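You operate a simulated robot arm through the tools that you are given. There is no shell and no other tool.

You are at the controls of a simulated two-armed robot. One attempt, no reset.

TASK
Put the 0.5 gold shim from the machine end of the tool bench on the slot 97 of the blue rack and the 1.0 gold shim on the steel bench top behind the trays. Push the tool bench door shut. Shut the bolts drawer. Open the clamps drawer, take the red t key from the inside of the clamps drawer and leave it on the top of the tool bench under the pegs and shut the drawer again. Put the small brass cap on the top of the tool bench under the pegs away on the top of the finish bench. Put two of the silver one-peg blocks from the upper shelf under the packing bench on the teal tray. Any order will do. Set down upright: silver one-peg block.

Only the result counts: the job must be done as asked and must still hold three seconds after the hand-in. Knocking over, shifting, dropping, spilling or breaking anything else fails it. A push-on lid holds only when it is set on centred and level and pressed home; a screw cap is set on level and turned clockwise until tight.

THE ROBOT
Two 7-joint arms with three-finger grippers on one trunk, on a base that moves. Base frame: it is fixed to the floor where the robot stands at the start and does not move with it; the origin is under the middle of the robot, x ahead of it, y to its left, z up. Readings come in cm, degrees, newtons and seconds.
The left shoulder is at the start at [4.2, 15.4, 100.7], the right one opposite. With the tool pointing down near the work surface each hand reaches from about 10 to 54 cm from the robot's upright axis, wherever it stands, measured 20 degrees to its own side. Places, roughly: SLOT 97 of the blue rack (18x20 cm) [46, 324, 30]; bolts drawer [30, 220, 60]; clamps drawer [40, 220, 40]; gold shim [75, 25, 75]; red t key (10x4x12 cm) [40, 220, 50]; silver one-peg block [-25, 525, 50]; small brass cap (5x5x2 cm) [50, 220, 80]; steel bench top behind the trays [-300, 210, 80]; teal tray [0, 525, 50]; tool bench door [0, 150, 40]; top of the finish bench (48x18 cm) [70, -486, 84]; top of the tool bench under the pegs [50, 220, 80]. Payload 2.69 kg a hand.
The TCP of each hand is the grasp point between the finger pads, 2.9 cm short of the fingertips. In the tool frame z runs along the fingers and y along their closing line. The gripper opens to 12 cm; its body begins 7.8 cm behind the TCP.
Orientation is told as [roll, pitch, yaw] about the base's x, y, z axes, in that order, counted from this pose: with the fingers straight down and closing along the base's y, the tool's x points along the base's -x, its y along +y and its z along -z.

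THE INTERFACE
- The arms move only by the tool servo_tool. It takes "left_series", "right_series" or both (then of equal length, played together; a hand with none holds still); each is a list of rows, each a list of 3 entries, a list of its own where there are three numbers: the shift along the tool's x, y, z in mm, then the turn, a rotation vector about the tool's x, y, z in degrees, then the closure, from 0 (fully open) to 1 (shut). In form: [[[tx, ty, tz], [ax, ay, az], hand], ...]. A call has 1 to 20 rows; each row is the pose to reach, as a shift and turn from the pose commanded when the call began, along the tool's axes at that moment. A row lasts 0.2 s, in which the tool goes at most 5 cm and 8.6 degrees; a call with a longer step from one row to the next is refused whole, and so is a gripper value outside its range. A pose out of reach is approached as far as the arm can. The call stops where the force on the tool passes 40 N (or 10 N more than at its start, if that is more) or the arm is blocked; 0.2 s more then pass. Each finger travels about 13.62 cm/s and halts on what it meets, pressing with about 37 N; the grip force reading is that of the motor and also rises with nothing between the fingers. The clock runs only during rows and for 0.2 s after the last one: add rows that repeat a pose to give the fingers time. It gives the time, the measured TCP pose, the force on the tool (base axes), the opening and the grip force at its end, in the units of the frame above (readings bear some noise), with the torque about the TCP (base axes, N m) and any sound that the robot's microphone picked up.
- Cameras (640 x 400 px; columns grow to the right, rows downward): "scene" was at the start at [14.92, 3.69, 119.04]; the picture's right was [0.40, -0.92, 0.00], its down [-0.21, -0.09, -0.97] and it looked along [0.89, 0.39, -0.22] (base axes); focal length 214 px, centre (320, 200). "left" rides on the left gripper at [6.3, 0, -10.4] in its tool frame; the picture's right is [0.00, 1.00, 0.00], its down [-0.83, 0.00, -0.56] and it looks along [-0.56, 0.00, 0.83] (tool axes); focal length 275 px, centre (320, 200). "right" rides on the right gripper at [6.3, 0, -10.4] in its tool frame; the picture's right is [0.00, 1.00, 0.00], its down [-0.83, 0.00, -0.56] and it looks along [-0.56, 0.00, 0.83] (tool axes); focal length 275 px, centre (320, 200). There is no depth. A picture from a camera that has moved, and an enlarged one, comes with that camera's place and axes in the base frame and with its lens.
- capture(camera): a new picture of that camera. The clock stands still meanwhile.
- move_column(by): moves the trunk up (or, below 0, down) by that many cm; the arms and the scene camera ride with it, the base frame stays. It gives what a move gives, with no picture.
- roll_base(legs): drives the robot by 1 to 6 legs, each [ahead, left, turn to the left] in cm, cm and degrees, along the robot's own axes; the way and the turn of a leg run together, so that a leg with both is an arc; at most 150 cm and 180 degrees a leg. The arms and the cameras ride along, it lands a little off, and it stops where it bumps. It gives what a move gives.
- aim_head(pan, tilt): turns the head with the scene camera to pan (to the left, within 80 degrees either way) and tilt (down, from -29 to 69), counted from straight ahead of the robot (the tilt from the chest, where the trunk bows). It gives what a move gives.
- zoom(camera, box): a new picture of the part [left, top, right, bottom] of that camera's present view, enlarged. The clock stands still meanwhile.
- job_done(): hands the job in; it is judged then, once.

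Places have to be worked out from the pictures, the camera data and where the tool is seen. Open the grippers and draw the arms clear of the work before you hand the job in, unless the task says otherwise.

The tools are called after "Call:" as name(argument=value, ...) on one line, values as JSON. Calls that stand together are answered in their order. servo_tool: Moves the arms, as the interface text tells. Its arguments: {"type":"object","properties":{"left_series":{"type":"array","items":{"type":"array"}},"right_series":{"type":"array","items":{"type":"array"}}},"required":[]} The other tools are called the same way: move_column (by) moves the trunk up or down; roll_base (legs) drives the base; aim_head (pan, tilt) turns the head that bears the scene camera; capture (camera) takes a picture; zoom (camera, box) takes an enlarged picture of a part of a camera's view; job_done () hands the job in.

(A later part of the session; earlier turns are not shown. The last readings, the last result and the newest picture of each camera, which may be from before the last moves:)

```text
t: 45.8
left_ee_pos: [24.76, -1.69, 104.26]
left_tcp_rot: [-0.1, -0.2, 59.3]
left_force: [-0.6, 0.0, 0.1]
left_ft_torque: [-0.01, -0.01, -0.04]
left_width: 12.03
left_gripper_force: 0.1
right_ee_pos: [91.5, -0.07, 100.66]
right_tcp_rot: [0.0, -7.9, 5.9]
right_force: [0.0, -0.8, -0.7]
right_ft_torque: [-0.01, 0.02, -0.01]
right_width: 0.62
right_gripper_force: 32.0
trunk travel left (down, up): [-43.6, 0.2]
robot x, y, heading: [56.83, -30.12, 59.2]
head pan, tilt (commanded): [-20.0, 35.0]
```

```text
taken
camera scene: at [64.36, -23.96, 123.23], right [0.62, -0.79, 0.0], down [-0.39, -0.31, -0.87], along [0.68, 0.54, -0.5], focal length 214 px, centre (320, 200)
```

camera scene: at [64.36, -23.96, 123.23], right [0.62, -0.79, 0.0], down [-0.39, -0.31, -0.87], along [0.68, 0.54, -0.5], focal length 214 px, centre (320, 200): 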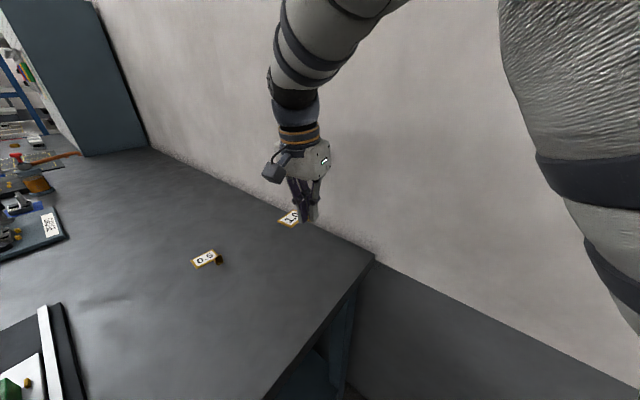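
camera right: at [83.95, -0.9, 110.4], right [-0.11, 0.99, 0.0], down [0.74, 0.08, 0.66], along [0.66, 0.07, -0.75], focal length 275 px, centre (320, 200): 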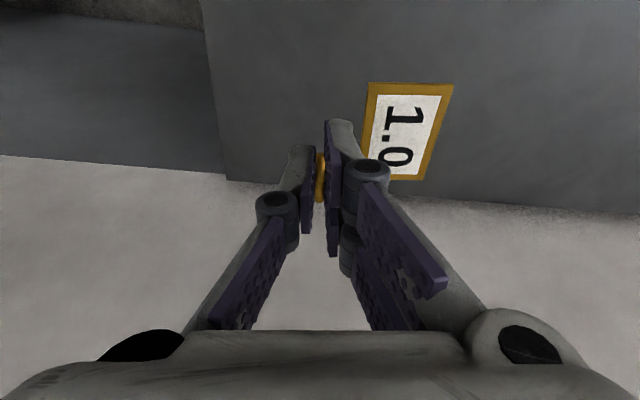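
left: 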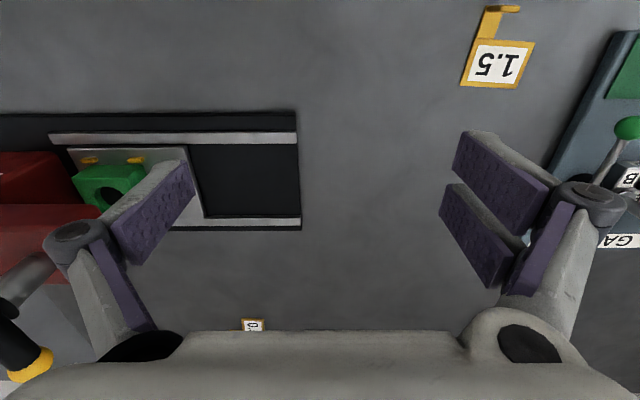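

The 1.0 shim is in the right hand. The machine and lever make a left-hand reach to the 0.5 risky, so I carry 1.0 first; I back out of the gap diagonally and then turn towards the steel bench.

Call:
roll_base(legs=[[-36, 21, 0], [-30, 20, 0]])

Call:
roll_base(legs=[[0, 0, 80]])

Call:
aim_head(pan=0, tilt=10)

Call:
capture(camera="scene")

Call:
aim_head(pan=60, tilt=10)

Call:
capture(camera="scene")

Call:
aim_head(pan=-55, tilt=10)

Call:
capture(camera="scene")

```text
t: 50.3
left_ee_pos: [-44.3, -37.85, 104.23]
left_tcp_rot: [-0.1, -0.3, 59.5]
left_force: [-0.9, -0.3, -0.4]
left_ft_torque: [-0.03, -0.03, 0.0]
left_width: 12.01
left_gripper_force: 0.1
right_ee_pos: [22.4, -35.79, 101.04]
right_tcp_rot: [0.2, -8.2, 6.1]
right_force: [0.0, -0.2, -1.2]
right_ft_torque: [0.01, -0.02, -0.01]
right_width: 0.59
right_gripper_force: 32.4
trunk travel left (down, up): [-43.6, 0.2]
robot x, y, heading: [-11.96, -66.16, 59.6]
head pan, tilt (commanded): [-20.0, 35.0]
```

```text
t: 54.1
left_ee_pos: [-45.01, -93.21, 104.18]
left_tcp_rot: [-0.1, -0.3, 140.0]
left_force: [0.7, 0.2, -1.3]
left_ft_torque: [0.02, 0.0, -0.01]
left_width: 12.02
left_gripper_force: 0.1
right_ee_pos: [-35.96, -26.93, 101.09]
right_tcp_rot: [0.2, -8.3, 86.5]
right_force: [-0.1, 0.3, -0.5]
right_ft_torque: [0.04, -0.03, 0.01]
right_width: 0.6
right_gripper_force: 33.0
trunk travel left (down, up): [-43.6, 0.2]
robot x, y, heading: [-11.92, -65.95, 139.8]
head pan, tilt (commanded): [-20.0, 35.0]
```

```text
t: 55.0
left_ee_pos: [-45.07, -93.26, 104.22]
left_tcp_rot: [0.0, -0.3, 139.9]
left_force: [0.2, 0.0, -0.3]
left_ft_torque: [0.0, 0.01, -0.02]
left_width: 12.01
left_gripper_force: 0.1
right_ee_pos: [-35.82, -26.94, 101.08]
right_tcp_rot: [0.2, -8.2, 86.5]
right_force: [-0.8, -0.1, -1.8]
right_ft_torque: [0.0, 0.01, -0.01]
right_width: 0.59
right_gripper_force: 32.7
trunk travel left (down, up): [-43.6, 0.2]
robot x, y, heading: [-11.81, -66.17, 139.9]
head pan, tilt (commanded): [0.0, 10.0]
```

```text
taken
camera scene: at [-19.38, -59.65, 126.45], right [0.64, 0.76, 0.0], down [0.13, -0.11, -0.98], along [-0.75, 0.63, -0.17], focal length 214 px, centre (320, 200)
```

scene: 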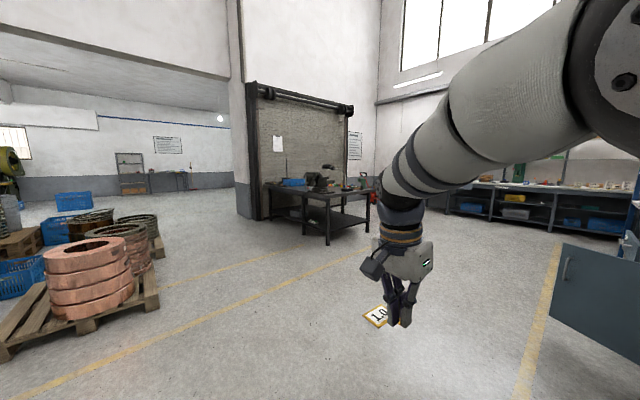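

```text
t: 56.3
left_ee_pos: [-45.08, -93.29, 104.28]
left_tcp_rot: [-0.1, -0.3, 139.9]
left_force: [0.3, -0.6, -0.2]
left_ft_torque: [-0.04, 0.0, -0.01]
left_width: 12.0
left_gripper_force: 0.1
right_ee_pos: [-35.76, -26.99, 101.07]
right_tcp_rot: [0.2, -8.2, 86.5]
right_force: [0.5, 0.2, -0.4]
right_ft_torque: [-0.03, -0.02, 0.04]
right_width: 0.6
right_gripper_force: 32.7
trunk travel left (down, up): [-43.6, 0.2]
robot x, y, heading: [-11.91, -65.88, 140.1]
head pan, tilt (commanded): [60.0, 10.0]
```

```text
taken
camera scene: at [-21.01, -68.79, 126.45], right [-0.34, 0.94, 0.0], down [0.16, 0.06, -0.98], along [-0.93, -0.33, -0.17], focal length 214 px, centre (320, 200)
```

scene: 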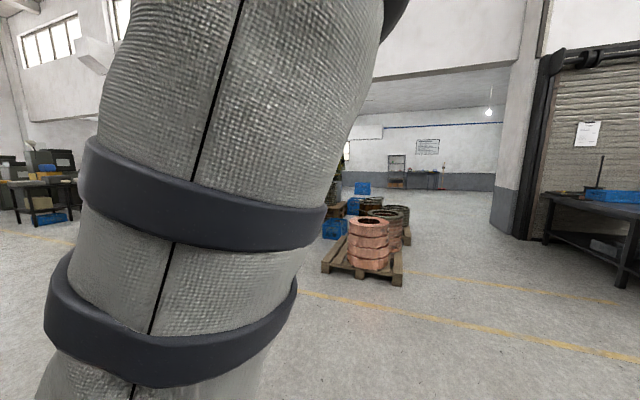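

```text
t: 58.3
left_ee_pos: [-44.91, -93.34, 104.22]
left_tcp_rot: [-0.2, -0.4, 139.9]
left_force: [0.1, -0.2, -0.5]
left_ft_torque: [0.01, 0.0, 0.02]
left_width: 11.99
left_gripper_force: 0.0
right_ee_pos: [-35.82, -27.02, 101.21]
right_tcp_rot: [0.2, -8.1, 86.5]
right_force: [0.4, 0.3, -0.3]
right_ft_torque: [0.02, 0.03, -0.02]
right_width: 0.58
right_gripper_force: 33.5
trunk travel left (down, up): [-43.6, 0.2]
robot x, y, heading: [-11.88, -65.89, 139.8]
head pan, tilt (commanded): [-55.0, 10.0]
```

```text
taken
camera scene: at [-11.45, -56.37, 126.45], right [1.0, -0.09, 0.0], down [-0.02, -0.17, -0.98], along [0.09, 0.98, -0.17], focal length 214 px, centre (320, 200)
```

scene: 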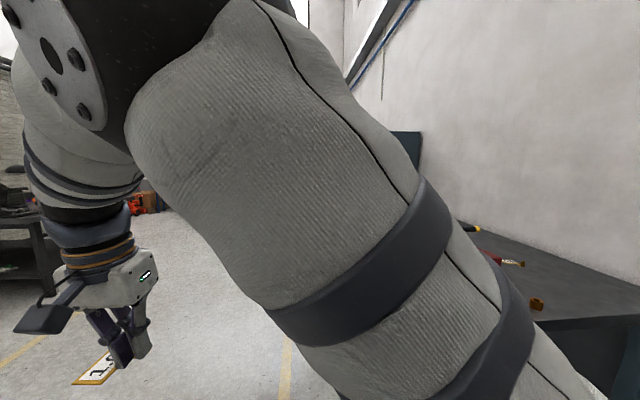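

The steel bench seems to be the dark table by the roller door. I look straight at it enlarged.

Call:
aim_head(pan=0, tilt=10)

Call:
zoom(camera="scene", box=[230, 150, 400, 260])

```text
t: 59.5
left_ee_pos: [-45.07, -93.24, 104.19]
left_tcp_rot: [-0.1, -0.3, 139.9]
left_force: [0.1, 0.2, 1.3]
left_ft_torque: [0.02, 0.02, -0.01]
left_width: 12.0
left_gripper_force: 0.0
right_ee_pos: [-35.87, -27.0, 101.05]
right_tcp_rot: [0.2, -8.3, 86.5]
right_force: [0.3, -0.4, -1.5]
right_ft_torque: [-0.03, 0.0, -0.01]
right_width: 0.6
right_gripper_force: 33.4
trunk travel left (down, up): [-43.6, 0.2]
robot x, y, heading: [-11.72, -65.53, 140.0]
head pan, tilt (commanded): [0.0, 10.0]
```

```text
3.64 times, centred on (315, 205) of scene
camera zoom: at [-19.38, -59.64, 126.45], right [0.64, 0.76, 0.0], down [0.13, -0.11, -0.98], along [-0.75, 0.63, -0.17], focal length 780 px, centre (338, 182)
```

zoom: 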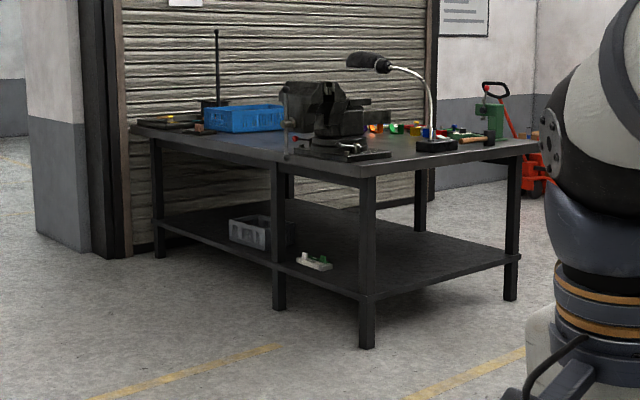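

It is a long dark steel bench with a vise, near side at x ≈ -253 and y 152–257. I drive to about (-190, 205) facing it and look from close by.

Call:
roll_base(legs=[[0, 0, -17.5], [150, 0, 0], [150, 0, 0], [15, 0, 0], [0, 0, 57]])

Call:
aim_head(pan=0, tilt=25)

Call:
capture(camera="scene")

```text
t: 78.4
left_ee_pos: [-185.93, 158.94, 104.22]
left_tcp_rot: [-0.1, -0.2, 179.0]
left_force: [-0.2, 0.1, -0.5]
left_ft_torque: [-0.02, -0.01, 0.0]
left_width: 12.0
left_gripper_force: 0.1
right_ee_pos: [-220.61, 216.19, 101.05]
right_tcp_rot: [0.3, -8.3, 125.6]
right_force: [0.1, 0.6, -0.4]
right_ft_torque: [0.01, -0.02, 0.0]
right_width: 0.56
right_gripper_force: 32.4
trunk travel left (down, up): [-43.6, 0.2]
robot x, y, heading: [-177.47, 200.92, 179.0]
head pan, tilt (commanded): [0.0, 10.0]
```

```text
t: 79.2
left_ee_pos: [-186.02, 158.96, 104.19]
left_tcp_rot: [-0.2, -0.3, 178.8]
left_force: [0.1, 0.0, -0.1]
left_ft_torque: [0.0, -0.06, 0.0]
left_width: 12.02
left_gripper_force: 0.1
right_ee_pos: [-220.69, 216.19, 101.03]
right_tcp_rot: [0.1, -8.2, 125.6]
right_force: [0.1, -0.3, -0.7]
right_ft_torque: [0.01, 0.02, 0.02]
right_width: 0.6
right_gripper_force: 32.8
trunk travel left (down, up): [-43.6, 0.2]
robot x, y, heading: [-177.74, 201.09, 179.0]
head pan, tilt (commanded): [0.0, 25.0]
```

```text
taken
camera scene: at [-187.16, 201.18, 124.02], right [0.02, 1.0, 0.0], down [0.42, -0.01, -0.91], along [-0.91, 0.02, -0.42], focal length 214 px, centre (320, 200)
```

scene: 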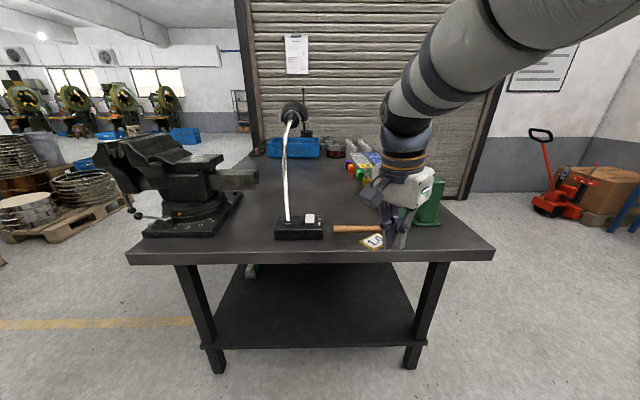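

I can see the bench top; I enlarge it to find the trays.

Call:
zoom(camera="scene", box=[230, 110, 450, 250])

```text
2.86 times, centred on (340, 180) of scene
camera zoom: at [-187.16, 201.18, 124.02], right [0.02, 1.0, 0.0], down [0.42, -0.01, -0.91], along [-0.91, 0.02, -0.42], focal length 613 px, centre (263, 257)
```

zoom: 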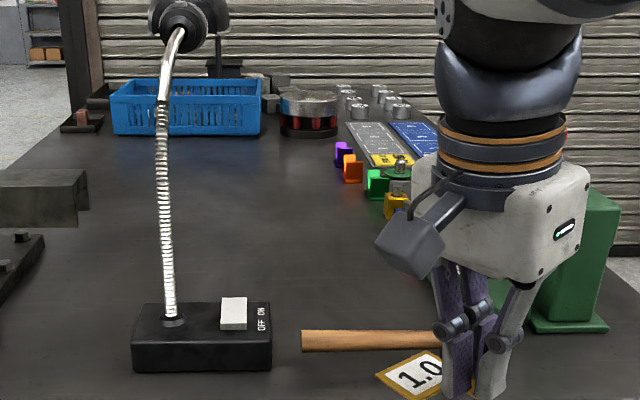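

Small coloured parts and two flat trays lie at the far +y side. I move round to the +y corner for a view of that region without the arm in the way.

Call:
roll_base(legs=[[-10, -105, 0], [0, 0, 50]])

Call:
aim_head(pan=12, tilt=20)

Call:
capture(camera="scene")

```text
t: 89.7
left_ee_pos: [-139.27, 271.24, 104.18]
left_tcp_rot: [-0.1, -0.4, -131.7]
left_force: [0.3, -0.2, 0.3]
left_ft_torque: [0.03, 0.0, -0.03]
left_width: 12.0
left_gripper_force: 0.1
right_ee_pos: [-205.33, 282.17, 101.2]
right_tcp_rot: [0.2, -8.2, 175.0]
right_force: [-0.3, 0.6, -0.7]
right_ft_torque: [0.02, 0.04, 0.01]
right_width: 0.61
right_gripper_force: 33.2
trunk travel left (down, up): [-43.6, 0.2]
robot x, y, heading: [-165.88, 304.82, -131.4]
head pan, tilt (commanded): [0.0, 25.0]
```

```text
t: 90.5
left_ee_pos: [-139.26, 271.18, 104.28]
left_tcp_rot: [-0.1, -0.2, -131.6]
left_force: [0.5, -0.3, -0.1]
left_ft_torque: [0.02, 0.03, -0.01]
left_width: 12.01
left_gripper_force: 0.1
right_ee_pos: [-205.32, 282.04, 101.04]
right_tcp_rot: [0.1, -8.1, 175.0]
right_force: [-0.5, 0.5, -0.3]
right_ft_torque: [0.02, -0.01, 0.0]
right_width: 0.6
right_gripper_force: 32.7
trunk travel left (down, up): [-43.6, 0.2]
robot x, y, heading: [-165.74, 304.75, -131.7]
head pan, tilt (commanded): [12.0, 20.0]
```

```text
taken
camera scene: at [-170.64, 296.57, 124.82], right [-0.87, 0.49, 0.0], down [0.17, 0.3, -0.94], along [-0.46, -0.82, -0.34], focal length 214 px, centre (320, 200)
```

scene: 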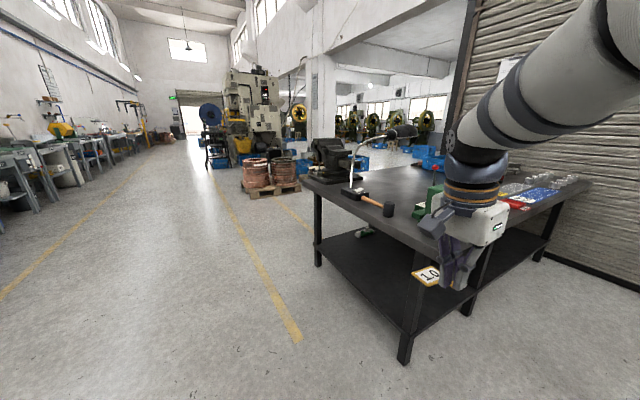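

I turn the body so the arm falls right of the bench in the view.

Call:
roll_base(legs=[[20, 0, -45]])

Call:
aim_head(pan=25, tilt=20)

Call:
capture(camera="scene")

Call:
zoom(camera="scene", box=[140, 120, 420, 280])

```text
t: 92.9
left_ee_pos: [-189.01, 253.99, 104.16]
left_tcp_rot: [-0.1, -0.3, -177.1]
left_force: [-0.6, -0.6, -0.1]
left_ft_torque: [0.01, 0.02, -0.02]
left_width: 12.0
left_gripper_force: 0.0
right_ee_pos: [-227.47, 308.49, 101.11]
right_tcp_rot: [0.2, -8.2, 129.6]
right_force: [0.0, -0.5, -0.6]
right_ft_torque: [0.02, -0.01, 0.02]
right_width: 0.6
right_gripper_force: 33.1
trunk travel left (down, up): [-43.6, 0.2]
robot x, y, heading: [-183.06, 297.0, -177.0]
head pan, tilt (commanded): [12.0, 20.0]
```

```text
t: 93.7
left_ee_pos: [-188.92, 254.05, 104.18]
left_tcp_rot: [0.0, -0.3, -177.0]
left_force: [0.5, -0.7, 0.1]
left_ft_torque: [0.01, 0.0, -0.01]
left_width: 12.0
left_gripper_force: 0.1
right_ee_pos: [-227.33, 308.65, 101.21]
right_tcp_rot: [0.2, -8.3, 129.5]
right_force: [-0.5, 0.0, -0.5]
right_ft_torque: [0.0, -0.05, 0.0]
right_width: 0.58
right_gripper_force: 32.6
trunk travel left (down, up): [-43.6, 0.2]
robot x, y, heading: [-183.27, 296.18, -177.0]
head pan, tilt (commanded): [25.0, 20.0]
```

```text
taken
camera scene: at [-191.98, 292.14, 124.83], right [-0.47, 0.88, 0.0], down [0.3, 0.16, -0.94], along [-0.83, -0.44, -0.34], focal length 214 px, centre (320, 200)
```

scene: 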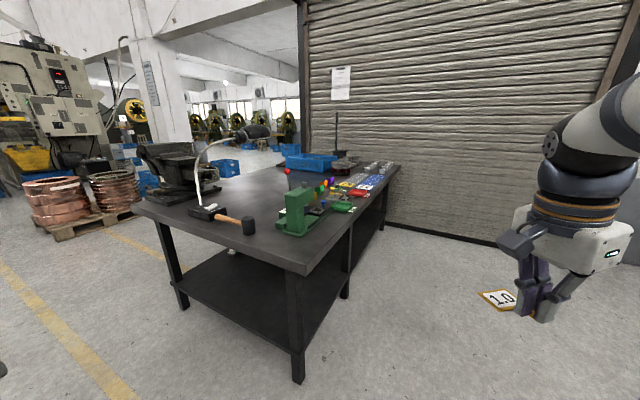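

```text
2.29 times, centred on (280, 200) of scene
camera zoom: at [-191.98, 292.14, 124.83], right [-0.47, 0.88, 0.0], down [0.3, 0.16, -0.94], along [-0.83, -0.44, -0.34], focal length 490 px, centre (411, 200)
```

zoom: 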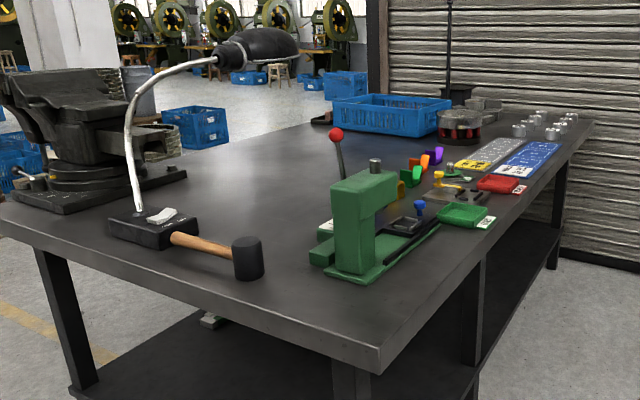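

The small trays (green and red) sit at the +y edge, so "behind them" is the open middle near (-300, 210), under the lamp head. I'll approach from the +x end between lamp and press: drive to y ≈ 197 first and turn the right tool to face ahead.

Call:
roll_base(legs=[[0, 0, -3], [0, 99, 0]])

Call:
servo_tool(right_series=[[[0, 0, 0], [0, 0, -7.6], 1], [[0, 0, 0], [0, 0, -15.2], 1], [[0, 0, 0], [0, 0, -22.8], 1], [[0, 0, 0], [0, 0, -30.4], 1], [[0, 0, 0], [0, 0, -38], 1], [[0, 0, 0], [0, 0, -45.6], 1], [[0, 0, 0], [0, 0, -53], 1], [[0, 0, 0], [0, 0, -53], 1]], left_series=[[[10, 0, -10], [0, 0, 0], 0], [[20, 0, -20], [0, 0, 0], 0], [[30, 0, -30], [0, 0, 0], 0], [[40, 0, -40], [0, 0, 0], 0], [[50, 0, -50], [0, 0, 0], 0], [[60, 0, -60], [0, 0, 0], 0], [[60, 0, -60], [0, 0, 0], 0], [[60, 0, -60], [0, 0, 0], 0]])

Call:
aim_head(pan=0, tilt=30)

Call:
capture(camera="scene")

Call:
capture(camera="right")

```text
t: 102.1
left_ee_pos: [-190.25, 154.74, 104.13]
left_tcp_rot: [-0.1, -0.3, -179.6]
left_force: [0.7, -1.2, 0.0]
left_ft_torque: [0.0, 0.0, 0.02]
left_width: 12.02
left_gripper_force: 0.0
right_ee_pos: [-226.45, 211.09, 101.05]
right_tcp_rot: [0.3, -8.2, 127.0]
right_force: [-0.6, 0.3, -1.7]
right_ft_torque: [-0.01, -0.04, 0.0]
right_width: 0.61
right_gripper_force: 33.1
trunk travel left (down, up): [-43.6, 0.2]
robot x, y, heading: [-183.01, 196.68, -179.4]
head pan, tilt (commanded): [25.0, 20.0]
```

```text
t: 103.9
left_ee_pos: [-184.31, 154.89, 110.14]
left_tcp_rot: [-0.1, -0.4, -179.5]
left_force: [0.1, 0.4, 0.9]
left_ft_torque: [-0.01, 0.0, 0.0]
left_width: 11.98
left_gripper_force: 0.1
right_ee_pos: [-226.5, 211.02, 101.07]
right_tcp_rot: [-6.6, -5.2, -179.5]
right_force: [-0.3, -0.7, -0.5]
right_ft_torque: [0.03, 0.01, 0.04]
right_width: 0.62
right_gripper_force: 33.0
trunk travel left (down, up): [-43.6, 0.2]
robot x, y, heading: [-183.13, 197.2, -179.4]
head pan, tilt (commanded): [25.0, 20.0]
```

```text
t: 104.8
left_ee_pos: [-184.38, 154.81, 110.12]
left_tcp_rot: [-0.1, -0.2, -179.6]
left_force: [-0.1, 0.0, 0.2]
left_ft_torque: [-0.03, 0.02, -0.04]
left_width: 12.0
left_gripper_force: 0.0
right_ee_pos: [-226.58, 211.02, 101.08]
right_tcp_rot: [-6.5, -5.0, -179.6]
right_force: [-0.2, -0.1, -0.7]
right_ft_torque: [0.0, -0.01, 0.0]
right_width: 0.59
right_gripper_force: 33.0
trunk travel left (down, up): [-43.6, 0.2]
robot x, y, heading: [-182.77, 197.07, -179.4]
head pan, tilt (commanded): [0.0, 30.0]
```

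```text
taken
camera scene: at [-192.44, 196.96, 123.22], right [-0.01, 1.0, 0.0], down [0.5, 0.0, -0.87], along [-0.87, -0.01, -0.5], focal length 214 px, centre (320, 200)
```

scene: 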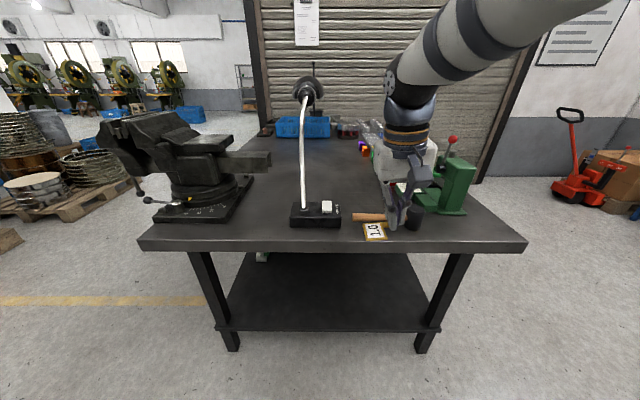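

```text
taken
camera right: at [-219.15, 209.88, 110.92], right [0.0, -0.99, -0.11], down [-0.78, -0.07, 0.62], along [-0.63, 0.09, -0.77], focal length 275 px, centre (320, 200)
```

right: 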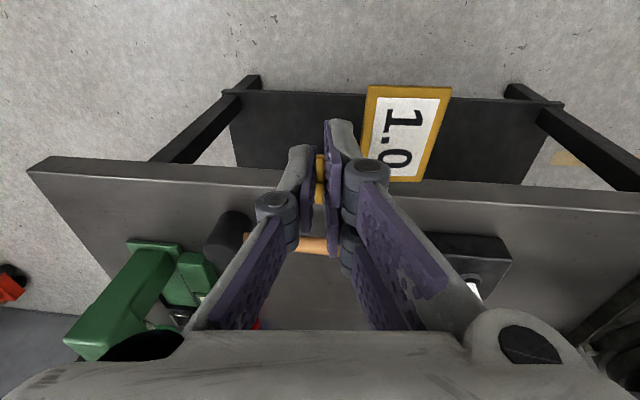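

Lamp neck is at y ≈ 191 and the press lever near y ≈ 240, leaving the corridor free at y ≈ 211. I level the held plate's roll, then drive ahead 44 cm.

Call:
servo_tool(right_series=[[[0, 0, -10], [-3.3, -2, 0], 1], [[0, 0, -20], [-6.6, -4, 0], 1], [[0, 0, -20], [-6.6, -4, 0], 1]])

Call:
roll_base(legs=[[44, 0, -0.6]])

Call:
capture(camera="scene")

Call:
capture(camera="right")

```text
t: 105.5
left_ee_pos: [-184.21, 154.96, 110.19]
left_tcp_rot: [-0.1, -0.3, -179.6]
left_force: [0.1, -0.7, -0.2]
left_ft_torque: [-0.02, 0.0, 0.0]
left_width: 11.99
left_gripper_force: 0.1
right_ee_pos: [-226.24, 210.88, 103.3]
right_tcp_rot: [0.1, -9.0, -179.4]
right_force: [-0.4, -0.4, -1.8]
right_ft_torque: [0.01, 0.04, -0.01]
right_width: 0.61
right_gripper_force: 33.0
trunk travel left (down, up): [-43.6, 0.2]
robot x, y, heading: [-182.79, 197.25, -179.4]
head pan, tilt (commanded): [0.0, 30.0]
```

```text
t: 108.2
left_ee_pos: [-228.24, 154.67, 110.11]
left_tcp_rot: [-0.1, -0.4, 179.8]
left_force: [0.0, 0.1, 0.2]
left_ft_torque: [-0.02, -0.03, -0.01]
left_width: 12.01
left_gripper_force: 0.1
right_ee_pos: [-269.72, 211.31, 103.12]
right_tcp_rot: [0.0, -8.9, -180.0]
right_force: [-0.2, 0.0, -0.2]
right_ft_torque: [0.03, -0.01, 0.0]
right_width: 0.6
right_gripper_force: 33.3
trunk travel left (down, up): [-43.6, 0.2]
robot x, y, heading: [-226.57, 197.28, 179.8]
head pan, tilt (commanded): [0.0, 30.0]
```

```text
taken
camera scene: at [-235.98, 196.95, 123.22], right [0.0, 1.0, 0.0], down [0.5, 0.0, -0.87], along [-0.87, 0.0, -0.5], focal length 214 px, centre (320, 200)
```

scene: 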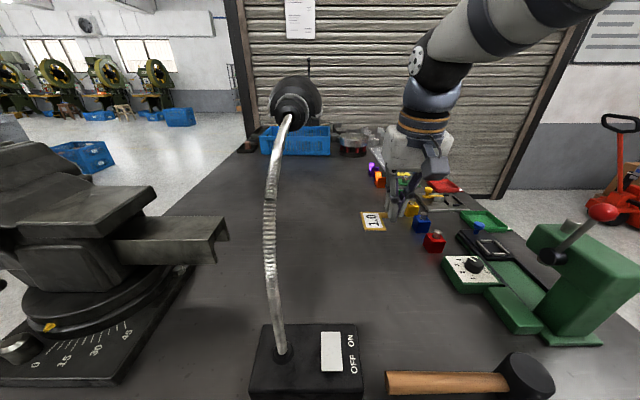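

```text
taken
camera right: at [-261.68, 211.17, 112.49], right [0.01, -1.0, 0.0], down [-0.73, 0.0, 0.68], along [-0.68, 0.0, -0.73], focal length 275 px, centre (320, 200)
```

right: 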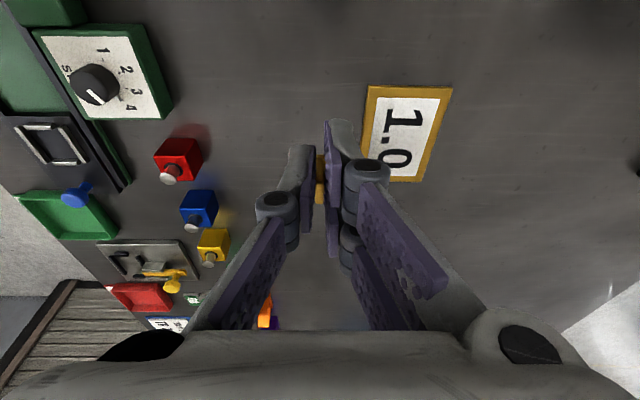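

The coloured push-buttons stand at y ≈ 230 and the lamp head at y 183–197, z > 111, so I aim for a tab position near (-293, 214), plate toward y ≈ 210. I extend the hand forward at height with more tilt.

Call:
servo_tool(right_series=[[[-35, -5, 15], [0, -2, 0], 1], [[-70, -10, 30], [0, -4, 0], 1], [[-105, -15, 50], [0, -6, 0], 1], [[-140, -20, 70], [0, -8, 0], 1], [[-172, -25, 90], [0, -10, 0], 1], [[-203, -25, 113], [0, -11, 0], 1], [[-203, -25, 113], [0, -11, 0], 1]])

Call:
capture(camera="scene")

Call:
capture(camera="right")

```text
t: 109.8
left_ee_pos: [-228.23, 154.72, 110.09]
left_tcp_rot: [0.0, -0.4, 179.9]
left_force: [0.0, -0.8, 0.1]
left_ft_torque: [0.03, 0.01, 0.01]
left_width: 12.02
left_gripper_force: 0.0
right_ee_pos: [-289.64, 213.81, 94.95]
right_tcp_rot: [0.1, -20.1, 180.0]
right_force: [0.3, -0.6, -1.2]
right_ft_torque: [0.01, -0.03, -0.03]
right_width: 0.6
right_gripper_force: 33.1
right hand out of reach, approached as far as the arm can: row 6, 7
trunk travel left (down, up): [-43.6, 0.2]
robot x, y, heading: [-226.58, 197.12, 179.8]
head pan, tilt (commanded): [0.0, 30.0]
```

```text
taken
camera scene: at [-235.91, 196.94, 123.23], right [0.0, 1.0, 0.0], down [0.5, 0.0, -0.87], along [-0.87, 0.0, -0.5], focal length 214 px, centre (320, 200)
```

scene: 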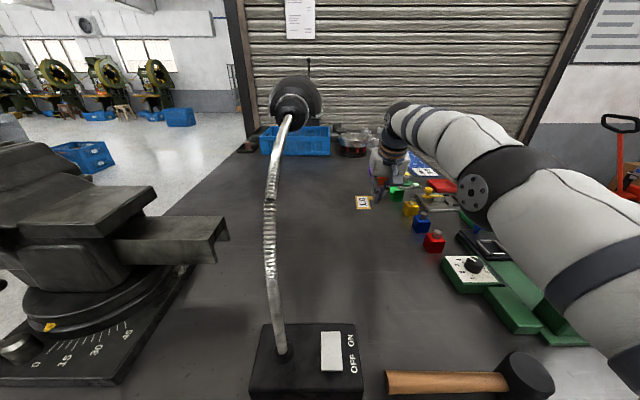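

```text
taken
camera right: at [-280.04, 213.77, 102.6], right [0.0, -1.0, 0.0], down [-0.59, 0.0, 0.81], along [-0.81, 0.0, -0.59], focal length 275 px, centre (320, 200)
```

right: 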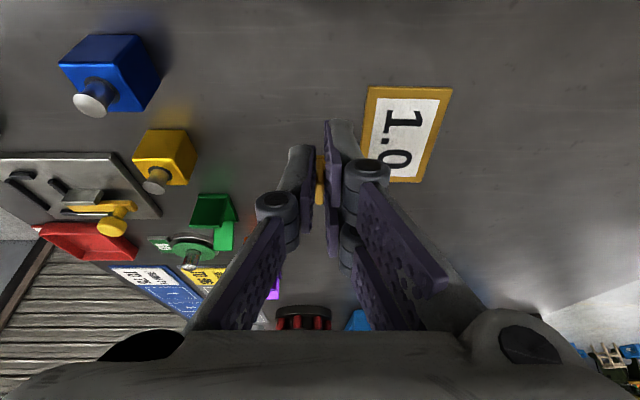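

The arm reaches (-289.6, 213.8). The space under the hand is free, so I lower it to about z = 85 and then feel for the surface.

Call:
servo_tool(right_series=[[[10, 0, 30], [0, 0, 0], 1], [[20, 0, 60], [0, 0, 0], 1], [[28, 0, 85], [0, 0, 0], 1], [[31, 0, 95], [0, 0, 0], 1], [[31, 0, 95], [0, 0, 0], 1]])

Call:
capture(camera="right")

Call:
zoom(camera="scene", box=[320, 140, 480, 260])

```text
t: 111.0
left_ee_pos: [-228.2, 154.83, 110.24]
left_tcp_rot: [-0.1, -0.3, 179.8]
left_force: [-0.5, 0.6, -0.4]
left_ft_torque: [-0.01, 0.01, -0.01]
left_width: 12.0
left_gripper_force: 0.1
right_ee_pos: [-290.01, 213.84, 84.94]
right_tcp_rot: [0.1, -20.1, 180.0]
right_force: [-0.2, -0.3, -0.3]
right_ft_torque: [0.02, 0.01, 0.01]
right_width: 0.6
right_gripper_force: 33.7
trunk travel left (down, up): [-43.6, 0.2]
robot x, y, heading: [-226.51, 196.96, 179.9]
head pan, tilt (commanded): [0.0, 30.0]
```

```text
taken
camera right: at [-280.42, 213.8, 92.61], right [0.0, -1.0, 0.0], down [-0.59, 0.0, 0.81], along [-0.81, 0.0, -0.59], focal length 275 px, centre (320, 200)
```

right: 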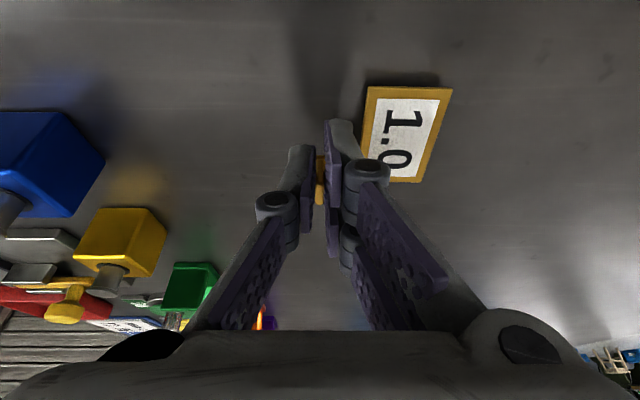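

```text
3.33 times, centred on (400, 200) of scene
camera zoom: at [-235.94, 196.94, 123.22], right [0.0, 1.0, 0.0], down [0.5, 0.0, -0.87], along [-0.87, 0.0, -0.5], focal length 715 px, centre (53, 200)
```

zoom: 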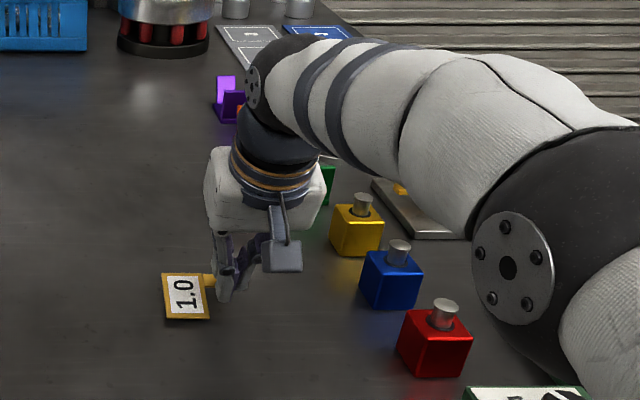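

The plate hangs about 2 cm above the top. I creep down in 3 mm steps.

Call:
servo_tool(right_series=[[[1, 0, 2.8], [0, 0, 0], 1], [[2, 0, 5.6], [0, 0, 0], 1], [[3, 0, 8.5], [0, 0, 0], 1], [[4.1, 0, 11.3], [0, 0, 0], 1], [[5.1, 0, 14.1], [0, 0, 0], 1], [[5.8, 0, 16], [0, 0, 0], 1]])

Call:
capture(camera="right")

```text
t: 112.4
left_ee_pos: [-228.13, 154.74, 110.13]
left_tcp_rot: [-0.1, -0.4, 179.8]
left_force: [-0.1, -0.3, 1.0]
left_ft_torque: [0.01, -0.01, 0.04]
left_width: 12.01
left_gripper_force: 0.0
right_ee_pos: [-290.17, 213.84, 83.44]
right_tcp_rot: [0.1, -20.3, 180.0]
right_force: [-4.9, 4.1, 17.7]
right_ft_torque: [-0.22, -0.25, 0.0]
right_width: 0.6
right_gripper_force: 33.3
trunk travel left (down, up): [-43.6, 0.2]
robot x, y, heading: [-226.3, 196.99, 179.9]
head pan, tilt (commanded): [0.0, 30.0]
```

```text
taken
camera right: at [-280.45, 213.75, 91.09], right [0.0, -1.0, 0.0], down [-0.59, 0.0, 0.81], along [-0.81, 0.0, -0.59], focal length 275 px, centre (320, 200)
```

right: 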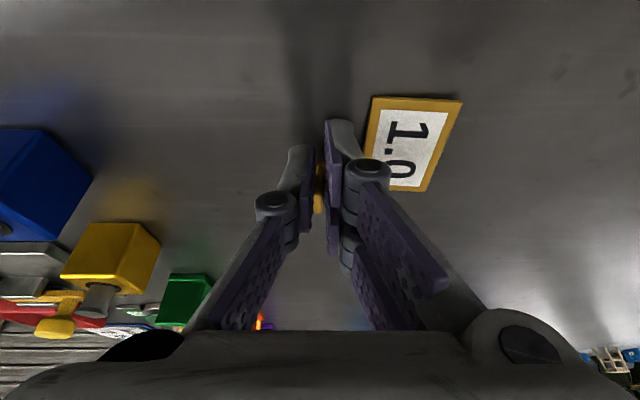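

Contact at about 18 N: the plate is on the bench. I ease up 1 mm, open just slightly, then lift straight up.

Call:
servo_tool(right_series=[[[-0.4, 0, -1], [0, 0, 0], 1], [[-0.4, 0, -1], [0, 0, 0], 0.9], [[-0.4, 0, -1], [0, 0, 0], 0.86], [[-0.4, 0, -1], [0, 0, 0], 0.86]])

Call:
capture(camera="right")

```text
t: 113.4
left_ee_pos: [-228.09, 154.71, 110.19]
left_tcp_rot: [-0.1, -0.3, 179.8]
left_force: [0.1, -0.1, -0.9]
left_ft_torque: [-0.03, 0.02, -0.01]
left_width: 11.99
left_gripper_force: 0.1
right_ee_pos: [-289.87, 213.71, 83.17]
right_tcp_rot: [0.1, -19.9, 180.0]
right_force: [3.3, -0.3, 6.5]
right_ft_torque: [-0.14, -0.22, 0.04]
right_width: 1.88
right_gripper_force: 0.0
trunk travel left (down, up): [-43.6, 0.2]
robot x, y, heading: [-226.38, 196.95, 180.0]
head pan, tilt (commanded): [0.0, 30.0]
```

```text
taken
camera right: at [-280.33, 213.68, 90.96], right [0.01, -1.0, 0.0], down [-0.59, 0.0, 0.81], along [-0.81, 0.0, -0.59], focal length 275 px, centre (320, 200)
```

right: 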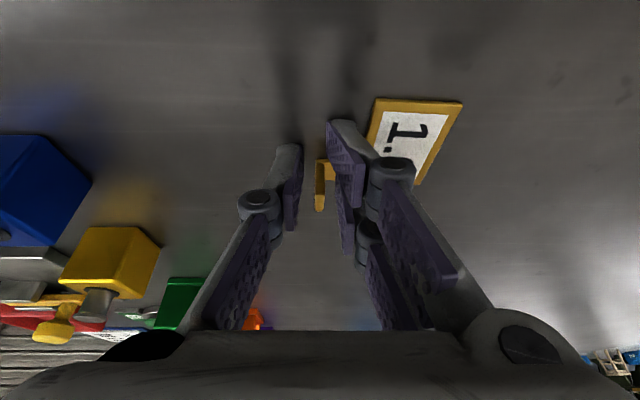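

The tab stands free between the fingers. I lift straight up and back off.

Call:
servo_tool(right_series=[[[-5, 0, -14], [0, 0, 0], 0.86], [[-14, 0, -38], [0, 0, 0], 0.86], [[-27, 0, -75], [0, 0, 0], 0.86], [[-10, 0, -115], [0, 2, 0], 0.86], [[20, 0, -150], [0, 5, 0], 0.86], [[60, 0, -170], [0, 8, 0], 0.86], [[100, 5, -180], [0, 10, 0], 0.86], [[140, 10, -185], [0, 12, 0], 0.86], [[140, 10, -185], [0, 12, 0], 0.86]])

Call:
capture(camera="right")

Call:
zoom(camera="scene", box=[280, 120, 480, 260])

```text
t: 115.4
left_ee_pos: [-228.15, 154.66, 110.17]
left_tcp_rot: [-0.1, -0.3, 179.8]
left_force: [0.5, -0.2, -0.1]
left_ft_torque: [0.01, -0.03, -0.02]
left_width: 11.99
left_gripper_force: 0.0
right_ee_pos: [-270.48, 212.9, 95.92]
right_tcp_rot: [0.0, -7.9, 180.0]
right_force: [-0.4, -0.5, -0.4]
right_ft_torque: [-0.01, -0.02, 0.03]
right_width: 1.66
right_gripper_force: 0.0
trunk travel left (down, up): [-43.6, 0.2]
robot x, y, heading: [-226.48, 197.04, 179.9]
head pan, tilt (commanded): [0.0, 30.0]
```

```text
taken
camera right: at [-262.74, 212.78, 105.47], right [0.0, -1.0, 0.0], down [-0.75, 0.0, 0.67], along [-0.67, 0.0, -0.75], focal length 275 px, centre (320, 200)
```

right: 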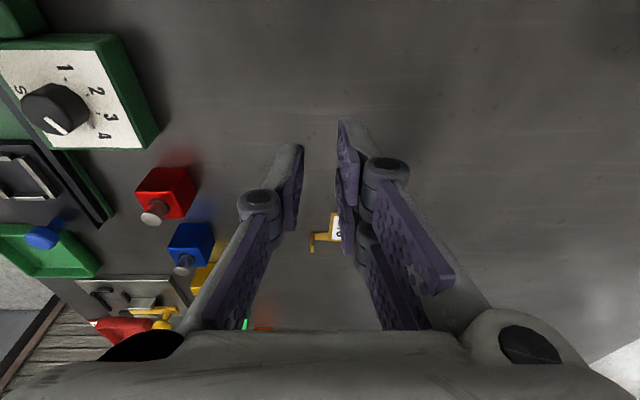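

```text
2.86 times, centred on (380, 190) of scene
camera zoom: at [-235.99, 196.95, 123.21], right [0.0, 1.0, 0.0], down [0.5, 0.0, -0.87], along [-0.87, 0.0, -0.5], focal length 613 px, centre (149, 229)
```

zoom: 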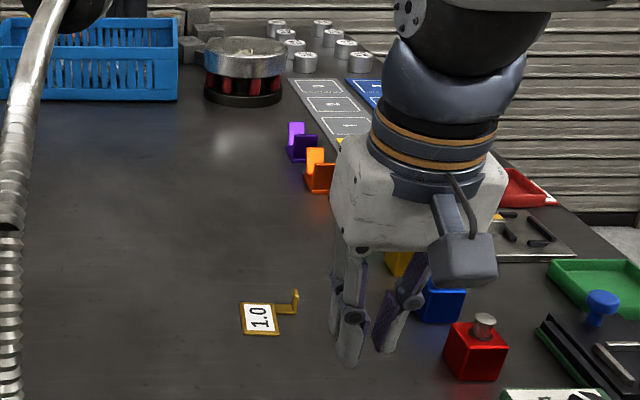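

The 1.0 shim lies flat at about (-292, 210). I raise the hand, back straight out, and turn around toward the tool bench.

Call:
servo_tool(right_series=[[[0, 0, -40], [0, 2, 0], 0.8], [[10, 0, -80], [0, 4, 0], 0.6], [[20, 0, -90], [0, 7.9, 0], 0.6]])

Call:
roll_base(legs=[[-50, 0, 0], [0, 0, 180]])

Call:
aim_head(pan=0, tilt=15)

Call:
capture(camera="scene")

```text
t: 116.2
left_ee_pos: [-228.29, 154.8, 110.15]
left_tcp_rot: [0.0, -0.2, 179.8]
left_force: [0.7, 0.2, -0.1]
left_ft_torque: [-0.02, -0.01, 0.0]
left_width: 12.01
left_gripper_force: 0.1
right_ee_pos: [-267.28, 212.75, 104.77]
right_tcp_rot: [0.1, -0.1, -180.1]
right_force: [-0.5, 0.2, -0.7]
right_ft_torque: [-0.01, 0.05, -0.03]
right_width: 4.8
right_gripper_force: 0.1
trunk travel left (down, up): [-43.6, 0.2]
robot x, y, heading: [-226.48, 196.67, 180.0]
head pan, tilt (commanded): [0.0, 30.0]
```

```text
t: 126.5
left_ee_pos: [-174.56, 238.86, 110.25]
left_tcp_rot: [-0.2, -0.2, -0.3]
left_force: [0.4, -0.6, -0.4]
left_ft_torque: [-0.01, 0.02, -0.01]
left_width: 12.01
left_gripper_force: 0.1
right_ee_pos: [-135.66, 180.8, 104.62]
right_tcp_rot: [0.1, -0.1, -0.2]
right_force: [-0.4, -0.5, 0.4]
right_ft_torque: [-0.02, -0.02, -0.02]
right_width: 4.77
right_gripper_force: 0.0
trunk travel left (down, up): [-43.6, 0.2]
robot x, y, heading: [-176.09, 196.81, 0.0]
head pan, tilt (commanded): [0.0, 30.0]
```

```text
t: 127.3
left_ee_pos: [-174.63, 238.91, 110.14]
left_tcp_rot: [-0.1, -0.3, -0.3]
left_force: [-0.4, 0.2, -0.6]
left_ft_torque: [0.01, -0.03, -0.01]
left_width: 12.02
left_gripper_force: 0.2
right_ee_pos: [-135.7, 180.78, 104.61]
right_tcp_rot: [0.1, -0.2, -0.1]
right_force: [0.6, 0.1, 0.6]
right_ft_torque: [-0.03, 0.02, 0.0]
right_width: 4.79
right_gripper_force: 0.1
trunk travel left (down, up): [-43.6, 0.2]
robot x, y, heading: [-176.41, 196.86, 0.0]
head pan, tilt (commanded): [0.0, 15.0]
```

```text
taken
camera scene: at [-166.73, 196.64, 125.63], right [0.0, -1.0, 0.0], down [-0.26, 0.0, -0.97], along [0.97, 0.0, -0.26], focal length 214 px, centre (320, 200)
```

scene: 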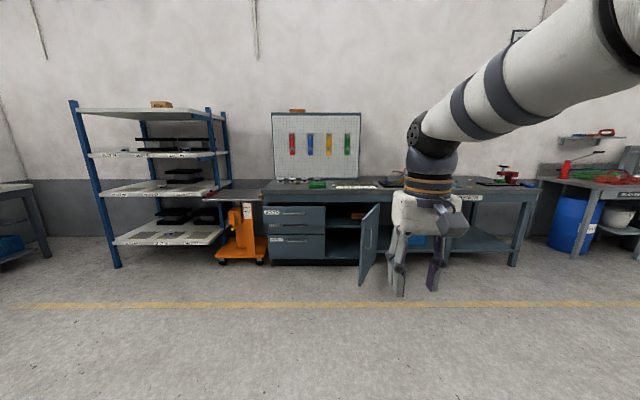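

Now I can see the tool bench's drawers, the open door, and the blue rack. I enlarge both.

Call:
zoom(camera="scene", box=[250, 90, 410, 300])

Call:
zoom(camera="scene", box=[60, 90, 270, 280])

```text
1.90 times, centred on (330, 195) of scene
camera zoom: at [-166.73, 196.64, 125.63], right [0.0, -1.0, 0.0], down [-0.26, 0.0, -0.97], along [0.97, 0.0, -0.26], focal length 408 px, centre (301, 210)
```

zoom: 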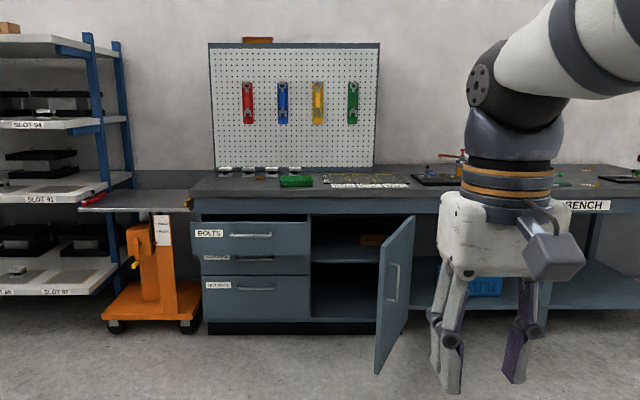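

```text
2.11 times, centred on (165, 185) of scene
camera zoom: at [-166.73, 196.64, 125.63], right [0.0, -1.0, 0.0], down [-0.26, 0.0, -0.97], along [0.97, 0.0, -0.26], focal length 452 px, centre (646, 232)
```

zoom: 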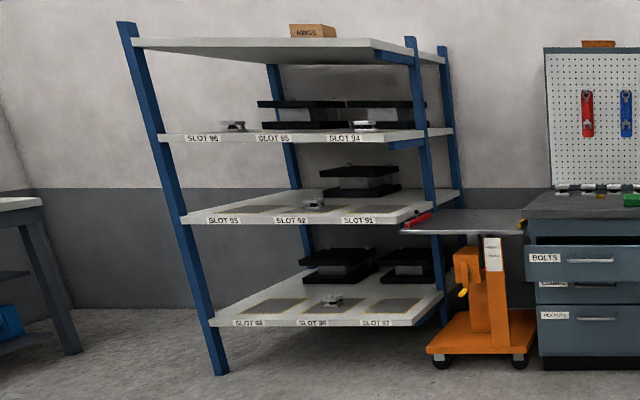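

Drawers read BOLTS (open a bit), CLAMPS, and a third; the door hinges at about (25, 141), open about 60°. I drive closer for a better look.

Call:
roll_base(legs=[[100, 0, 0]])

Call:
aim_head(pan=5, tilt=30)

Call:
capture(camera="scene")

Call:
zoom(camera="scene", box=[180, 120, 420, 330])

```text
t: 132.4
left_ee_pos: [-74.76, 238.13, 110.08]
left_tcp_rot: [-0.1, -0.3, -0.8]
left_force: [0.3, 0.2, -0.2]
left_ft_torque: [-0.02, 0.03, 0.01]
left_width: 12.0
left_gripper_force: 0.1
right_ee_pos: [-36.17, 179.71, 104.67]
right_tcp_rot: [0.1, -0.2, -0.5]
right_force: [0.6, 0.6, -0.3]
right_ft_torque: [0.03, -0.01, 0.02]
right_width: 4.8
right_gripper_force: 0.2
trunk travel left (down, up): [-43.6, 0.2]
robot x, y, heading: [-76.29, 196.23, -0.7]
head pan, tilt (commanded): [0.0, 15.0]
```

```text
t: 133.2
left_ee_pos: [-74.78, 238.23, 110.19]
left_tcp_rot: [-0.1, -0.2, -0.6]
left_force: [0.4, 0.0, -0.8]
left_ft_torque: [0.04, 0.01, 0.01]
left_width: 12.0
left_gripper_force: 0.0
right_ee_pos: [-36.08, 179.69, 104.61]
right_tcp_rot: [0.0, -0.1, -0.5]
right_force: [0.6, 0.7, -0.4]
right_ft_torque: [0.02, 0.02, 0.03]
right_width: 4.8
right_gripper_force: 0.0
trunk travel left (down, up): [-43.6, 0.2]
robot x, y, heading: [-76.89, 196.25, -0.7]
head pan, tilt (commanded): [5.0, 30.0]
```

```text
taken
camera scene: at [-67.45, 196.59, 123.23], right [0.08, -1.0, 0.0], down [-0.5, -0.04, -0.87], along [0.86, 0.07, -0.5], focal length 214 px, centre (320, 200)
```

scene: 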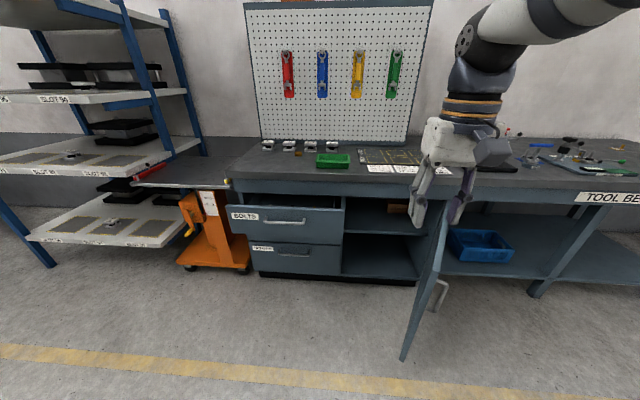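

```text
1.90 times, centred on (300, 225) of scene
camera zoom: at [-67.45, 196.59, 123.23], right [0.08, -1.0, 0.0], down [-0.5, -0.04, -0.87], along [0.86, 0.07, -0.5], focal length 408 px, centre (358, 152)
```

zoom: 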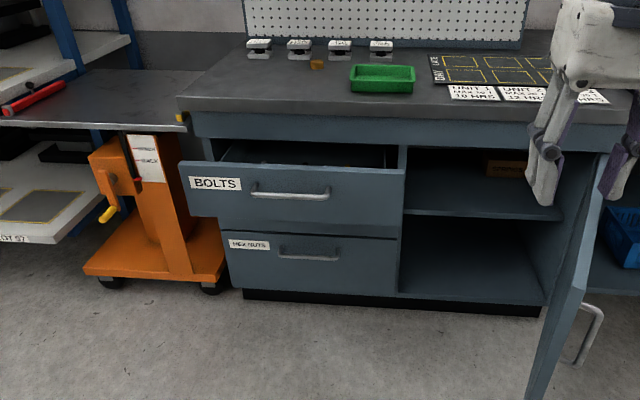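

The cabinet face is at about x = 35; the bolts drawer stands out ~18 cm with handle near (14, 220, 64), the clamps handle is near (32, 221, 46), and the brass cap lies near (50, 218). I start with the door: back off a bit, shift right and lower the trunk.

Call:
roll_base(legs=[[-14, -24, 0.7]])

Call:
move_column(by=-38)

Call:
servo_tool(right_series=[[[-12, 0, -10], [0, -7.5, 0], 0.8], [[-24, 0, -20], [0, -15, 0], 1], [[-36, 0, -30], [0, -22.5, 0], 1], [[-48, 0, -40], [0, -30, 0], 1], [[-60, 0, -40], [0, -37.5, 0], 1], [[-72, 0, -40], [0, -45, 0], 1], [[-84, 0, -40], [0, -52.5, 0], 1], [[-96, 0, -40], [0, -60, 0], 1], [[-108, 0, -40], [0, -67.5, 0], 1], [[-120, 0, -40], [0, -75, 0], 1], [[-135, 0, -40], [0, -82.5, 0], 1], [[-150, 0, -40], [0, -90, 0], 1], [[-150, 0, -40], [0, -90, 0], 1]])

Call:
aim_head(pan=0, tilt=35)

Call:
capture(camera="scene")

```text
t: 135.7
left_ee_pos: [-89.46, 214.28, 110.1]
left_tcp_rot: [0.0, -0.4, 0.0]
left_force: [1.0, -0.3, 1.2]
left_ft_torque: [0.02, -0.02, 0.01]
left_width: 12.01
left_gripper_force: 0.0
right_ee_pos: [-50.21, 156.33, 104.72]
right_tcp_rot: [0.0, -0.2, 0.3]
right_force: [0.0, 0.5, -0.1]
right_ft_torque: [0.0, -0.05, -0.02]
right_width: 4.82
right_gripper_force: 0.0
trunk travel left (down, up): [-43.6, 0.2]
robot x, y, heading: [-91.14, 171.58, 0.1]
head pan, tilt (commanded): [5.0, 30.0]
```

```text
t: 139.3
left_ee_pos: [-84.11, 214.21, 72.03]
left_tcp_rot: [-0.1, 10.2, -0.1]
left_force: [0.1, 0.3, -0.6]
left_ft_torque: [-0.01, 0.01, 0.02]
left_width: 12.02
left_gripper_force: 0.0
right_ee_pos: [-48.47, 156.25, 41.97]
right_tcp_rot: [0.1, 35.8, 0.3]
right_force: [-0.2, 0.1, 0.2]
right_ft_torque: [0.0, -0.02, 0.03]
right_width: 4.79
right_gripper_force: 0.1
trunk travel left (down, up): [-5.6, 38.2]
robot x, y, heading: [-90.85, 172.05, 0.1]
head pan, tilt (commanded): [5.0, 30.0]
```

```text
t: 142.1
left_ee_pos: [-84.12, 214.21, 72.1]
left_tcp_rot: [-0.1, 10.2, 0.0]
left_force: [-0.1, -0.4, -0.1]
left_ft_torque: [-0.01, -0.02, 0.01]
left_width: 12.01
left_gripper_force: 0.0
right_ee_pos: [-35.32, 156.32, 37.4]
right_tcp_rot: [0.2, -46.7, 0.0]
right_force: [0.4, -0.1, -0.7]
right_ft_torque: [0.0, 0.02, -0.01]
right_width: 0.0
right_gripper_force: 28.2
right hand out of reach, approached as far as the arm can: row 12, 13
trunk travel left (down, up): [-5.6, 38.2]
robot x, y, heading: [-91.2, 172.31, -0.1]
head pan, tilt (commanded): [5.0, 30.0]
```

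```text
t: 142.8
left_ee_pos: [-84.14, 214.18, 72.14]
left_tcp_rot: [-0.1, 10.2, 0.0]
left_force: [0.7, 0.5, -0.5]
left_ft_torque: [0.04, -0.01, -0.01]
left_width: 12.01
left_gripper_force: 0.1
right_ee_pos: [-35.18, 156.33, 37.43]
right_tcp_rot: [0.3, -46.7, -0.1]
right_force: [0.3, 0.2, -0.4]
right_ft_torque: [0.03, -0.01, -0.02]
right_width: 0.0
right_gripper_force: 28.9
trunk travel left (down, up): [-5.6, 38.2]
robot x, y, heading: [-91.1, 172.05, -0.0]
head pan, tilt (commanded): [0.0, 35.0]
```

```text
taken
camera scene: at [-65.06, 172.04, 80.81], right [0.0, -1.0, 0.0], down [-0.57, 0.0, -0.82], along [0.82, 0.0, -0.57], focal length 214 px, centre (320, 200)
```

scene: 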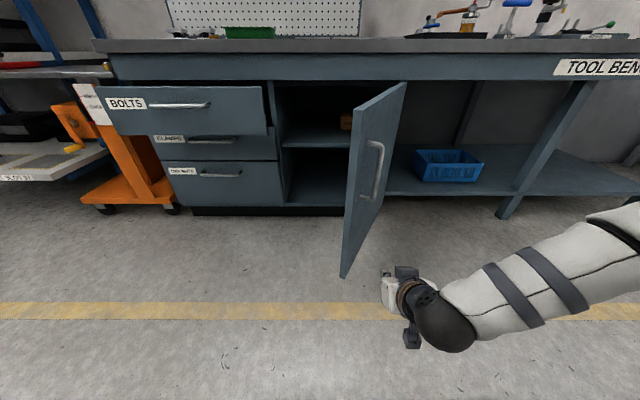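

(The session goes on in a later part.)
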